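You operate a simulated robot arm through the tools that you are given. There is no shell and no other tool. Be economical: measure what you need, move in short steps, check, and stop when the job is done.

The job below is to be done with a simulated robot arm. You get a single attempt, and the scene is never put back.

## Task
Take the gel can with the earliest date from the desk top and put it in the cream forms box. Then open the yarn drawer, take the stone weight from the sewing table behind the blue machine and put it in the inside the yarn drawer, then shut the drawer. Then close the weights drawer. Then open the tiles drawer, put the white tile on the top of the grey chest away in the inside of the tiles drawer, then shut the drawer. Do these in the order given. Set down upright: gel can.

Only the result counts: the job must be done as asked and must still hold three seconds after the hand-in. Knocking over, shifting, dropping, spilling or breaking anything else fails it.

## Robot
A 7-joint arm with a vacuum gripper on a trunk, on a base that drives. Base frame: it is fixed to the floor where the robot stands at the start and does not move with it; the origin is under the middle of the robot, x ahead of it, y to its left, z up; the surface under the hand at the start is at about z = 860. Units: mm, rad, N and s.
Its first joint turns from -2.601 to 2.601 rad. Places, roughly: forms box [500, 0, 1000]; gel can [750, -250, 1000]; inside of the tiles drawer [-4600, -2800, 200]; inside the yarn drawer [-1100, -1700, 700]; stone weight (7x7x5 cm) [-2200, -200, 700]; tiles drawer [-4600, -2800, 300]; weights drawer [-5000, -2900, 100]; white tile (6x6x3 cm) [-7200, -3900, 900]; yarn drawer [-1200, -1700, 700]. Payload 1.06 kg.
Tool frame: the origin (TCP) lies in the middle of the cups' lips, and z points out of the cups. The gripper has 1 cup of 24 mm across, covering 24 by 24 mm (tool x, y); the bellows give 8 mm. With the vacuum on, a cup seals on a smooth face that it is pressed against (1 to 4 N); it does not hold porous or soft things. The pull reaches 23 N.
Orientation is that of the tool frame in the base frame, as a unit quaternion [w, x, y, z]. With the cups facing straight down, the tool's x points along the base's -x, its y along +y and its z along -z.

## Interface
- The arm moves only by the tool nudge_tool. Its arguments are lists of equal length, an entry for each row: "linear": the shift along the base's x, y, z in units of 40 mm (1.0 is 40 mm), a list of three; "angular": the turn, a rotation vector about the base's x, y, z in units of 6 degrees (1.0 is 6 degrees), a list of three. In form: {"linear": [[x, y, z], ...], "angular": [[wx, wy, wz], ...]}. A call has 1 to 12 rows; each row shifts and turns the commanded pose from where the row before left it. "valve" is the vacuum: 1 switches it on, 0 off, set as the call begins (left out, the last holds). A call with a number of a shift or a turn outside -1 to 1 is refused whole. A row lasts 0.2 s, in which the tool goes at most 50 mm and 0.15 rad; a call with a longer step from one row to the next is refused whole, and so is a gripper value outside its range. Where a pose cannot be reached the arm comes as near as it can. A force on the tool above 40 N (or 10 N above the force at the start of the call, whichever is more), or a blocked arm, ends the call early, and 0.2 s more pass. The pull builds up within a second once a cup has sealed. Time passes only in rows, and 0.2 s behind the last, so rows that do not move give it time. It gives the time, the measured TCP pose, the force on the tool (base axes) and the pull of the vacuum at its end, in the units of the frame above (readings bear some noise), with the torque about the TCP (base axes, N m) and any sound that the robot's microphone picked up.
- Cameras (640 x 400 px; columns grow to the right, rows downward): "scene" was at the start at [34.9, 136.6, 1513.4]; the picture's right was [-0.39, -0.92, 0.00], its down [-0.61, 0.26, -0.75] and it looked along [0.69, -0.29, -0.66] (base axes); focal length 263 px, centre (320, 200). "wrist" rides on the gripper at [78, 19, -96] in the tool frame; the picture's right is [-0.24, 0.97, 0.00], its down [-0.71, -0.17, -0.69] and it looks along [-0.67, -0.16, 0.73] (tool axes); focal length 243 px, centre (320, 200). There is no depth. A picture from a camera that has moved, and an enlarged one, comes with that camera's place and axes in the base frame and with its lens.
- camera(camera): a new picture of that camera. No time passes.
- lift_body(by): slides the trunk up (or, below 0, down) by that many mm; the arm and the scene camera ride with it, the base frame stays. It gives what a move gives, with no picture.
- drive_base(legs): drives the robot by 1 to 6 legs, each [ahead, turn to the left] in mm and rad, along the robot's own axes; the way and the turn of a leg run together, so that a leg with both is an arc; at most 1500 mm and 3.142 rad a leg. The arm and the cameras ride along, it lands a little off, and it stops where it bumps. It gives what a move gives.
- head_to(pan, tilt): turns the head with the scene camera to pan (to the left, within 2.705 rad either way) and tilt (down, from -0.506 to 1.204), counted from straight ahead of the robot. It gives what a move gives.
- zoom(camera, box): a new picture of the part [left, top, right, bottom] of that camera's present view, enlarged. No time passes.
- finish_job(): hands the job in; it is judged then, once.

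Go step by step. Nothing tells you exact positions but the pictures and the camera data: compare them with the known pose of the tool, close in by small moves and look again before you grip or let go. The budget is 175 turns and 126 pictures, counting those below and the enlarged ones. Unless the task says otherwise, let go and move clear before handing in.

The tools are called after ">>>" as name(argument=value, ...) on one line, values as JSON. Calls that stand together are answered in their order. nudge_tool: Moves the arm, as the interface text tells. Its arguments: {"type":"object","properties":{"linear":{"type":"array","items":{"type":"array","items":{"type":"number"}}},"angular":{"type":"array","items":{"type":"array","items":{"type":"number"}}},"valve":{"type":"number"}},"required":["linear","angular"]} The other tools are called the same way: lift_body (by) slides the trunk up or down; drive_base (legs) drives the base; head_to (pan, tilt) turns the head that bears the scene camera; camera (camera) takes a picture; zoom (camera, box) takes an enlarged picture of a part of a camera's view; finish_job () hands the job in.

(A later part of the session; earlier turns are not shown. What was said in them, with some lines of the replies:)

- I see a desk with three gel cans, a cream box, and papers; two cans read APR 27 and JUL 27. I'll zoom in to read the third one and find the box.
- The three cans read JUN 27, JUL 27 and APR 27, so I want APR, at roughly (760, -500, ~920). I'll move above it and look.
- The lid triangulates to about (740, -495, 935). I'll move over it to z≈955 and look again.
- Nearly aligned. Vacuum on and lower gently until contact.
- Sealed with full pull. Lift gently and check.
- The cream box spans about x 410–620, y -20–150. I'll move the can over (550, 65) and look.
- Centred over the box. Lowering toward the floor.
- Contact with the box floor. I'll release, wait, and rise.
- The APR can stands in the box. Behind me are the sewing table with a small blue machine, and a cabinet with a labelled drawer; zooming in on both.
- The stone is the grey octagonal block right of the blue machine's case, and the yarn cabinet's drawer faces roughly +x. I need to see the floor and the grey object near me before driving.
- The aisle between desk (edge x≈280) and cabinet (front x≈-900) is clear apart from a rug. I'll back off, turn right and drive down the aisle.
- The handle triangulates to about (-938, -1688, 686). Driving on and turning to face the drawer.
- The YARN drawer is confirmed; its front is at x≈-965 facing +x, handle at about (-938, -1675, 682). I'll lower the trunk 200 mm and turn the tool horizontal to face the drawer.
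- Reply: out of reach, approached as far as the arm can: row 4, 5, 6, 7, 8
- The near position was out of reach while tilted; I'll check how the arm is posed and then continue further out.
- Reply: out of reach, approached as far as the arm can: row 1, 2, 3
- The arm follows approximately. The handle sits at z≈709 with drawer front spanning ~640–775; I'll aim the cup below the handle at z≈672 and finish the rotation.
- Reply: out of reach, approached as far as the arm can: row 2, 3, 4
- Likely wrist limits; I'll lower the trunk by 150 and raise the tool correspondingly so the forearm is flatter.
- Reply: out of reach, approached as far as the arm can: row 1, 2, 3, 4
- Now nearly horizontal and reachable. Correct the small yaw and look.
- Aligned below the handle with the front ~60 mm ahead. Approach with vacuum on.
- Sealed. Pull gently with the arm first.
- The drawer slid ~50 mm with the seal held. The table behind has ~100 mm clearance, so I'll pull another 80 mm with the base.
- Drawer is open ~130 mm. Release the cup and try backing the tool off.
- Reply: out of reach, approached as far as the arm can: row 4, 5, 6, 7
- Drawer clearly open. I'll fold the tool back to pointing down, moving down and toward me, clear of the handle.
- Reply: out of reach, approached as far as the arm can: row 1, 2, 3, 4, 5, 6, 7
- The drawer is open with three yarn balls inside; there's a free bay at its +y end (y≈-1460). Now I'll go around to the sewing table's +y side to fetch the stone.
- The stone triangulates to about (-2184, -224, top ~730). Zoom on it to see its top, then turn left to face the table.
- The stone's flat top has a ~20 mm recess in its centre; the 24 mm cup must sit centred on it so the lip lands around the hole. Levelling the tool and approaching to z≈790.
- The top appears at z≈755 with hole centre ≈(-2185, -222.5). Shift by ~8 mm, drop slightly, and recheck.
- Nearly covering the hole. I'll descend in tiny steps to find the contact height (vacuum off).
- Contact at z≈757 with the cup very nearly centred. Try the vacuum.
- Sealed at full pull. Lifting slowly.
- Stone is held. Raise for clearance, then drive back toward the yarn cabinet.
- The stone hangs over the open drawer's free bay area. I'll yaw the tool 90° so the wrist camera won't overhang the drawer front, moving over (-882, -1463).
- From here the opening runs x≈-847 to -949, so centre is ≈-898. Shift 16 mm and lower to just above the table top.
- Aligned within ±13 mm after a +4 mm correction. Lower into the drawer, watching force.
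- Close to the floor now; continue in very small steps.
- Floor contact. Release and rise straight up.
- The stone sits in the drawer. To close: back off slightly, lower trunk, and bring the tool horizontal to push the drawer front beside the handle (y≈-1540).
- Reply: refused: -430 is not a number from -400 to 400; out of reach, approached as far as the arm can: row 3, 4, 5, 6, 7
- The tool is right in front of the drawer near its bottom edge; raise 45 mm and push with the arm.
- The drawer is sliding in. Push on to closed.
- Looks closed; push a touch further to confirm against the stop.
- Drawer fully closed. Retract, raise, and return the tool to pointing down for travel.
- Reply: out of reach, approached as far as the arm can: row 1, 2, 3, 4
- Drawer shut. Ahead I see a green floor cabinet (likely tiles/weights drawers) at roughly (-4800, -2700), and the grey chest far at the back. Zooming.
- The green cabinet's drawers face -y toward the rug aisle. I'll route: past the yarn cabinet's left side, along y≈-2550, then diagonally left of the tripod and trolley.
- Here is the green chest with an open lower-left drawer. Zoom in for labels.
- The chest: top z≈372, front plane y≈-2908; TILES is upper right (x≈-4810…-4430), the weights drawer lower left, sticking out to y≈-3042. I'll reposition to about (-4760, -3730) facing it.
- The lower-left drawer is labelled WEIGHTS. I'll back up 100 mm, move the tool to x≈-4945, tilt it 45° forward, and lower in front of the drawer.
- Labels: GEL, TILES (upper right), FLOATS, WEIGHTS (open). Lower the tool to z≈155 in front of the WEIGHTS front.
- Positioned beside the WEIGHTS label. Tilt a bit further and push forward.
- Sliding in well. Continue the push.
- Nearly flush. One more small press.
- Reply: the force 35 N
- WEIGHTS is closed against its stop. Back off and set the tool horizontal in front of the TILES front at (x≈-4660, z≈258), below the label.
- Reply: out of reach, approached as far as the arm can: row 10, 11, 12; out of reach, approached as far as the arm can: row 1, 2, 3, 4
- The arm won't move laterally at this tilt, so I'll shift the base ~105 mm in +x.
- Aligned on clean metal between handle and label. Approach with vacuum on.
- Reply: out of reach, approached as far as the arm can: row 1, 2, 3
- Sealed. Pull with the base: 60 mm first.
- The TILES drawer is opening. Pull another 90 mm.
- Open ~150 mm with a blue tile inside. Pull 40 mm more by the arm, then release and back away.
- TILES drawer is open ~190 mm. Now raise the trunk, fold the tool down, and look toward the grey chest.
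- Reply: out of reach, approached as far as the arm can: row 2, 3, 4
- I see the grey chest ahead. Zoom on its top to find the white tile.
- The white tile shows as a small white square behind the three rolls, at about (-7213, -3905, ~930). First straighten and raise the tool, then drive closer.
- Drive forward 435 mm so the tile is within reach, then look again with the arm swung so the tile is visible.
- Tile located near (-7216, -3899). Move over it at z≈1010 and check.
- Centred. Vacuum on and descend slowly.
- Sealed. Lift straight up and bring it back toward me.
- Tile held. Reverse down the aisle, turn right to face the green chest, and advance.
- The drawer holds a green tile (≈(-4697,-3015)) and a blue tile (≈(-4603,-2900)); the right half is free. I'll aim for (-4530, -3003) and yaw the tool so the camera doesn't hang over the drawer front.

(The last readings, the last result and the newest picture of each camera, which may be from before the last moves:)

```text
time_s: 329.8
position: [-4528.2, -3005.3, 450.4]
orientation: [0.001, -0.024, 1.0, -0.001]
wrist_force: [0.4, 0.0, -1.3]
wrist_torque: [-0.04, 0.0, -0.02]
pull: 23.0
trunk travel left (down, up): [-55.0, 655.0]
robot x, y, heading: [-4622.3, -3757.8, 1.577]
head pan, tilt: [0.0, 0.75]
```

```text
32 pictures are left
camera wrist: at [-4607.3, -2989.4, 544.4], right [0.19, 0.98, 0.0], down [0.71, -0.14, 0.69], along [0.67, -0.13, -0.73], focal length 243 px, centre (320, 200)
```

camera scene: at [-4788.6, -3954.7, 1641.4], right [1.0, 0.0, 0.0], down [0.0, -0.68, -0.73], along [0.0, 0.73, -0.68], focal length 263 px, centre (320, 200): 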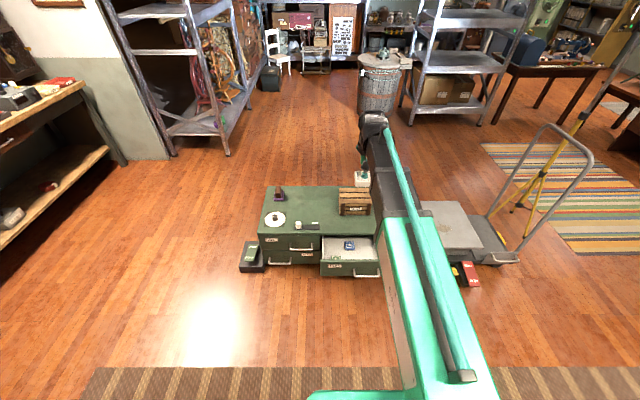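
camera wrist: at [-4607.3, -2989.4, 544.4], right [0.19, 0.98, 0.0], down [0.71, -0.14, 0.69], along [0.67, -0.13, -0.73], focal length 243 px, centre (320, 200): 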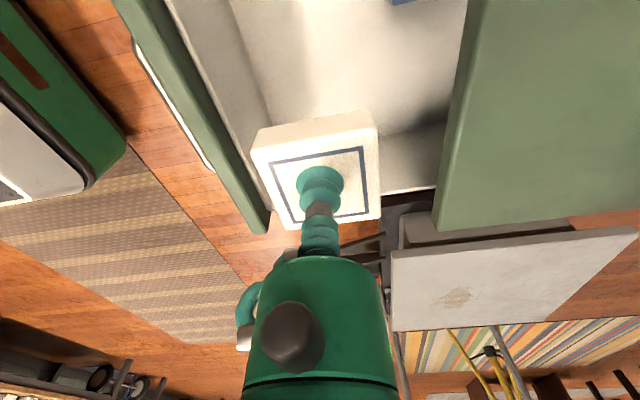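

Good clearance all round. Lower into the drawer.

>>> nudge_tool(linear=[[0, 0, -0.7], [0, 0, -0.8], [0, 0, -0.8], [0, 0, -0.8], [0, 0, -0.5], [0, 0, -0.3], [0, 0, 0]], angular=[[0, 0, 0], [0, 0, 0], [0, 0, 0], [0, 0, 0], [0, 0, 0], [0, 0, 0], [0, 0, 0]])

>>> camera(camera="wrist")

```text
time_s: 331.4
position: [-4526.7, -3004.5, 292.0]
orientation: [0.0, -0.025, 1.0, 0.0]
wrist_force: [0.1, -0.2, -1.3]
wrist_torque: [0.01, 0.04, 0.02]
pull: 22.4
trunk travel left (down, up): [-55.0, 655.0]
robot x, y, heading: [-4620.2, -3755.7, 1.576]
head pan, tilt: [0.0, 0.75]
```

```text
31 pictures are left
camera wrist: at [-4606.2, -2988.6, 386.0], right [0.19, 0.98, 0.0], down [0.71, -0.14, 0.69], along [0.67, -0.13, -0.73], focal length 243 px, centre (320, 200)
```

wrist: 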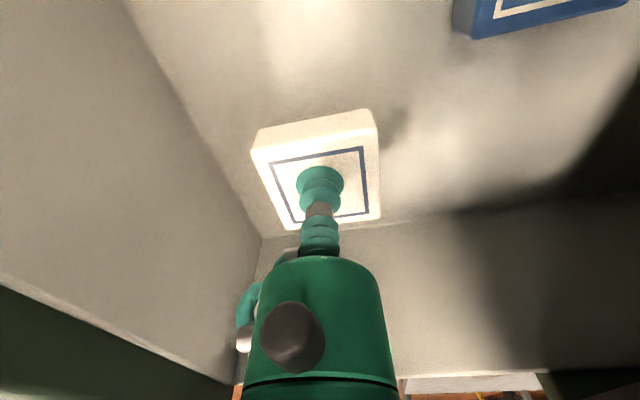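

>>> nudge_tool(linear=[[0, 0, -0.12], [0, 0, -0.1], [0, 0, -0.08], [0, 0, 0]], angular=[[0, 0, 0], [0, 0, 0], [0, 0, 0], [0, 0, 0]])

>>> nudge_tool(linear=[[0, 0, -0.06], [0, 0, -0.06], [0, 0, 0]], angular=[[0, 0, 0], [0, 0, 0], [0, 0, 0]])

```text
time_s: 332.4
position: [-4529.1, -3003.4, 282.0]
orientation: [0.001, -0.025, 1.0, 0.0]
wrist_force: [-1.0, 0.0, -1.8]
wrist_torque: [0.0, 0.03, 0.0]
pull: 22.4
trunk travel left (down, up): [-55.0, 655.0]
robot x, y, heading: [-4619.3, -3755.7, 1.577]
head pan, tilt: [0.0, 0.75]
```

```text
time_s: 333.2
position: [-4528.5, -3004.7, 276.8]
orientation: [0.001, -0.024, 1.0, 0.0]
wrist_force: [-0.2, -0.6, -2.0]
wrist_torque: [0.01, 0.02, -0.01]
pull: 23.2
trunk travel left (down, up): [-55.0, 655.0]
robot x, y, heading: [-4623.2, -3763.6, 1.571]
head pan, tilt: [0.0, 0.75]
```

>>> nudge_tool(linear=[[0, 0, -0.06], [0, 0, -0.06], [0, 0, 0]], angular=[[0, 0, 0], [0, 0, 0], [0, 0, 0]])

>>> nudge_tool(linear=[[0, 0, -0.06], [0, 0, -0.06], [0, 0, 0]], angular=[[0, 0, 0], [0, 0, 0], [0, 0, 0]])

```text
time_s: 334.0
position: [-4528.5, -3005.2, 271.3]
orientation: [0.001, -0.025, 1.0, 0.0]
wrist_force: [-0.7, -0.1, -1.7]
wrist_torque: [0.01, 0.03, 0.0]
pull: 22.8
trunk travel left (down, up): [-55.0, 655.0]
robot x, y, heading: [-4620.9, -3757.6, 1.571]
head pan, tilt: [0.0, 0.75]
```

```text
time_s: 334.8
position: [-4528.7, -3004.8, 265.8]
orientation: [0.001, -0.024, 1.0, -0.001]
wrist_force: [0.9, 0.8, -1.6]
wrist_torque: [-0.01, -0.02, 0.04]
pull: 23.1
trunk travel left (down, up): [-55.0, 655.0]
robot x, y, heading: [-4620.0, -3751.6, 1.575]
head pan, tilt: [0.0, 0.75]
```

>>> nudge_tool(linear=[[0, 0, -0.06], [0, 0, -0.06], [0, 0, 0]], angular=[[0, 0, 0], [0, 0, 0], [0, 0, 0]])

>>> nudge_tool(linear=[[0, 0, -0.05], [0, 0, -0.05], [0, 0, 0]], angular=[[0, 0, 0], [0, 0, 0], [0, 0, 0]])

```text
time_s: 335.6
position: [-4529.9, -3004.9, 264.3]
orientation: [0.001, -0.024, 1.0, 0.001]
wrist_force: [-1.3, -2.4, 14.0]
wrist_torque: [-0.02, -0.03, 0.02]
pull: 22.7
trunk travel left (down, up): [-55.0, 655.0]
robot x, y, heading: [-4622.4, -3752.8, 1.575]
head pan, tilt: [0.0, 0.75]
```

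```text
time_s: 336.4
position: [-4528.8, -3003.9, 259.9]
orientation: [0.001, -0.024, 1.0, 0.001]
wrist_force: [-0.9, -2.0, 15.2]
wrist_torque: [0.01, -0.03, 0.0]
pull: 22.8
trunk travel left (down, up): [-55.0, 655.0]
robot x, y, heading: [-4624.6, -3752.7, 1.578]
head pan, tilt: [0.0, 0.75]
```

On the floor of the drawer. Release and rise.

>>> nudge_tool(linear=[[0, 0, 0.05], [0, 0, 0], [0, 0, 0], [0, 0, 0], [0, 0, 0.15], [0, 0, 0.4], [0, 0, 0.8], [0, 0, 0.9], [0, 0, 0.9], [0, 0, 0.9], [0, 0, 0.9]], angular=[[0, 0, 0], [0, 0, 0], [0, 0, 0], [0, 0, 0], [0, 0, 0], [0, 0, 0], [0, 0, 0], [0, 0, 0], [0, 0, 0], [0, 0, 0], [0, 0, 0]], valve=0)

>>> camera(camera="wrist")

```text
time_s: 338.8
position: [-4529.0, -3005.6, 460.5]
orientation: [0.001, -0.025, 1.0, -0.001]
wrist_force: [1.4, 0.1, 0.3]
wrist_torque: [0.03, -0.03, -0.01]
pull: 0.0
trunk travel left (down, up): [-55.0, 655.0]
robot x, y, heading: [-4625.4, -3754.9, 1.574]
head pan, tilt: [0.0, 0.75]
```

```text
30 pictures are left
camera wrist: at [-4608.2, -2990.1, 555.6], right [0.19, 0.98, 0.0], down [0.71, -0.14, 0.69], along [0.67, -0.13, -0.73], focal length 243 px, centre (320, 200)
```

wrist: 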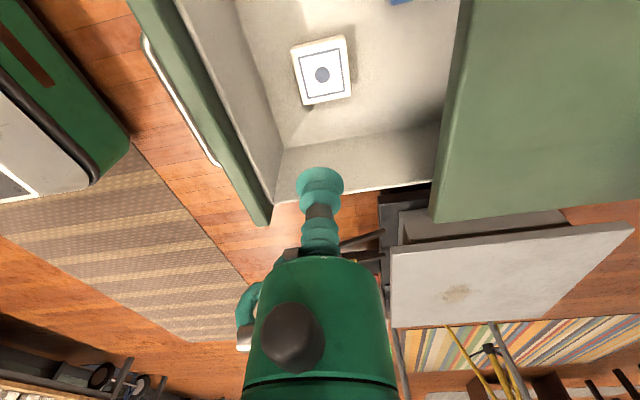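

White tile rests in the drawer. Now back off, restore yaw, tilt the tool forward to push the front closed.

>>> drive_base(legs=[[-240, 0]])

>>> nudge_tool(linear=[[-0.3, 0, 0], [-0.3, 0, 0], [-0.3, 0, 0], [-0.3, 0, 0], [-0.3, 0, 0], [-0.3, 0, 0], [-0.3, 0, 0], [-0.3, 0, 0], [-0.3, 0, 0], [-0.3, 0, 0], [-0.3, 0, 0], [-0.1, 0, 0]], angular=[[0, 0, 1], [0, 0, 1], [0, 0, 1], [0, 0, 1], [0, 0, 1], [0, 0, 1], [0, 0, 1], [0, 0, 1], [0, 0, 1], [0, 0, 1], [0, 0, 1], [0, 0, 1]])

>>> nudge_tool(linear=[[0, 0.1, -0.2], [0, 0.2, -0.4], [0, 0.2, -0.5], [0, 0.2, -0.5], [0, 0.2, -0.5], [0, 0.2, -0.5], [0, 0.2, -0.5], [0, 0.2, -0.5], [0, 0.2, -0.5], [0, 0.2, -0.5], [0, 0.1, -0.2], [0, 0, 0]], angular=[[0, 0, 1], [0, 0, 1], [0.6, 0, 0.7], [1, 0, 0], [1, 0, 0], [1, 0, 0], [1, 0, 0], [1, 0, 0], [1, 0, 0], [1, 0, 0], [1, 0, 0], [1, 0, 0]])

>>> camera(camera="wrist")

```text
time_s: 340.6
position: [-4529.0, -3245.6, 460.8]
orientation: [0.001, -0.024, 1.0, 0.0]
wrist_force: [0.1, 0.4, 0.3]
wrist_torque: [-0.01, 0.01, -0.01]
pull: 0.2
trunk travel left (down, up): [-55.0, 655.0]
robot x, y, heading: [-4619.2, -3997.3, 1.577]
head pan, tilt: [0.0, 0.75]
```

```text
time_s: 343.2
position: [-4664.4, -3246.1, 462.0]
orientation: [0.0, -0.608, 0.794, 0.001]
wrist_force: [0.9, 0.2, 0.2]
wrist_torque: [0.0, 0.02, 0.01]
pull: 0.0
trunk travel left (down, up): [-55.0, 655.0]
robot x, y, heading: [-4621.6, -3995.2, 1.574]
head pan, tilt: [0.0, 0.75]
```

```text
time_s: 345.8
position: [-4665.0, -3165.1, 269.4]
orientation: [-0.344, 0.624, -0.614, -0.34]
wrist_force: [-0.1, -0.1, 0.3]
wrist_torque: [-0.01, -0.04, 0.0]
pull: 0.1
trunk travel left (down, up): [-55.0, 655.0]
robot x, y, heading: [-4619.5, -3994.6, 1.577]
head pan, tilt: [0.0, 0.75]
```

```text
29 pictures are left
camera wrist: at [-4681.6, -3288.1, 253.1], right [-0.98, 0.11, 0.19], down [0.16, -0.2, 0.97], along [0.15, 0.97, 0.18], focal length 243 px, centre (320, 200)
```

wrist: 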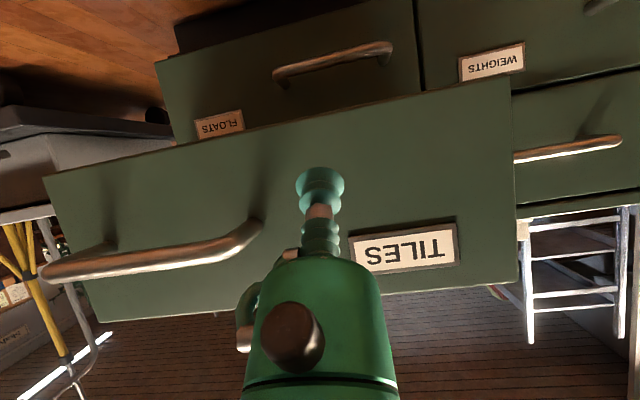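

Well placed. Push with the base for 150 mm, then finish with the arm.

>>> drive_base(legs=[[150, 0]])

>>> nudge_tool(linear=[[0, 0.4, 0], [0, 0.4, 0], [0, 0.4, 0], [0, 0.4, 0], [0, 0.3, 0]], angular=[[0, 0, 0], [0, 0, 0], [0, 0, 0], [0, 0, 0], [0, 0, 0]])

>>> camera(camera="wrist")

```text
time_s: 347.2
position: [-4664.2, -3012.6, 269.2]
orientation: [-0.343, 0.625, -0.614, -0.339]
wrist_force: [0.5, -0.2, -0.7]
wrist_torque: [0.0, 0.03, 0.01]
pull: 0.1
trunk travel left (down, up): [-55.0, 655.0]
robot x, y, heading: [-4622.7, -3845.7, 1.575]
head pan, tilt: [0.0, 0.75]
```

```text
time_s: 348.4
position: [-4664.9, -2936.4, 270.0]
orientation: [-0.343, 0.625, -0.613, -0.34]
wrist_force: [-0.5, 0.6, -0.7]
wrist_torque: [0.01, 0.01, 0.0]
pull: 0.1
trunk travel left (down, up): [-55.0, 655.0]
robot x, y, heading: [-4623.5, -3842.7, 1.576]
head pan, tilt: [0.0, 0.75]
```

```text
28 pictures are left
camera wrist: at [-4681.3, -3059.6, 254.1], right [-0.98, 0.12, 0.19], down [0.16, -0.2, 0.97], along [0.15, 0.97, 0.18], focal length 243 px, centre (320, 200)
```

wrist: 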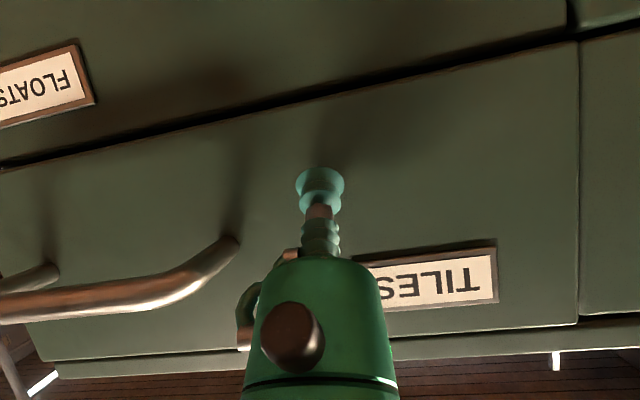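

Almost flush; press to the stop.

>>> nudge_tool(linear=[[0, 0.2, 0], [0, 0.15, 0], [0, 0.1, 0]], angular=[[0, 0, 0], [0, 0, 0], [0, 0, 0]])

```text
time_s: 349.2
position: [-4664.6, -2920.1, 269.2]
orientation: [-0.343, 0.625, -0.614, -0.339]
wrist_force: [0.7, -3.3, -0.1]
wrist_torque: [0.03, 0.03, 0.0]
pull: 0.0
trunk travel left (down, up): [-55.0, 655.0]
robot x, y, heading: [-4620.5, -3848.3, 1.573]
head pan, tilt: [0.0, 0.75]
```

>>> nudge_tool(linear=[[0, 0.1, 0], [0, 0.06, 0]], angular=[[0, 0, 0], [0, 0, 0]])

>>> nudge_tool(linear=[[0, -0.3, 0], [0, -0.8, 0], [0, -0.9, 0], [0, -0.9, 0], [0, -0.9, 0]], angular=[[0, 0, 0], [0, 0, 0], [0, 0, 0], [0, 0, 0], [0, 0, 0]])

>>> zoom(camera="scene", box=[200, 60, 480, 250])

>>> camera(camera="wrist")

```text
time_s: 349.8
position: [-4665.3, -2914.9, 269.8]
orientation: [-0.343, 0.625, -0.614, -0.339]
wrist_force: [-0.1, -17.6, 0.1]
wrist_torque: [0.17, -0.04, 0.02]
pull: 0.2
trunk travel left (down, up): [-55.0, 655.0]
robot x, y, heading: [-4624.1, -3843.7, 1.572]
head pan, tilt: [0.0, 0.75]
```

```text
time_s: 351.0
position: [-4665.7, -3067.3, 270.1]
orientation: [-0.344, 0.624, -0.615, -0.338]
wrist_force: [0.5, 0.0, 0.2]
wrist_torque: [-0.02, 0.04, 0.0]
pull: 0.2
trunk travel left (down, up): [-55.0, 655.0]
robot x, y, heading: [-4622.9, -3849.1, 1.574]
head pan, tilt: [0.0, 0.75]
```

```text
2.11 times, centred on (340, 155) of scene
camera zoom: at [-4789.1, -3808.3, 991.4], right [1.0, 0.0, 0.0], down [0.0, -0.68, -0.73], along [0.0, 0.73, -0.68], focal length 553 px, centre (278, 295)
```

zoom: 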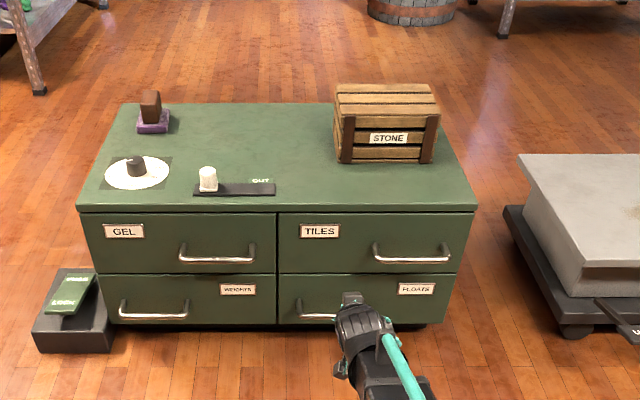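

```text
26 pictures are left
camera wrist: at [-4681.6, -3190.7, 253.8], right [-0.98, 0.12, 0.19], down [0.16, -0.2, 0.97], along [0.15, 0.97, 0.18], focal length 243 px, centre (320, 200)
```

wrist: 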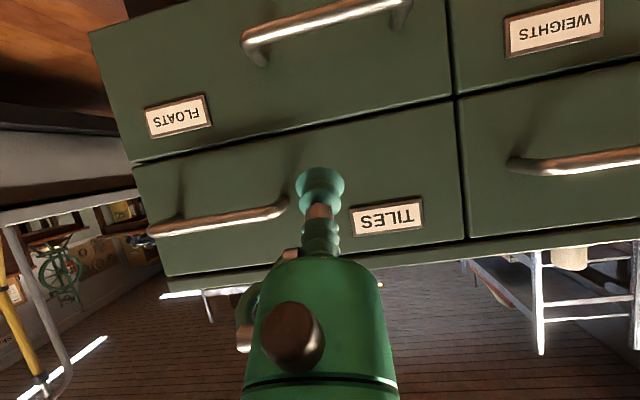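

All four drawer fronts are flush, the arm is clear and the vacuum is off. Handing in.

>>> finish_job()

```text
The job is handed in.
```

I did every step in the order given and handed the job in; I have not been told whether it passed.

- **Gel can:** the can dated APR 27, the earliest of the three, stands upright in the cream forms box.
- **Stone weight:** it is in the yarn drawer, which is shut.
- **Weights drawer:** it is shut against its stop.
- **White tile:** it is in the tiles drawer beside the blue and green tiles, and the drawer is shut.
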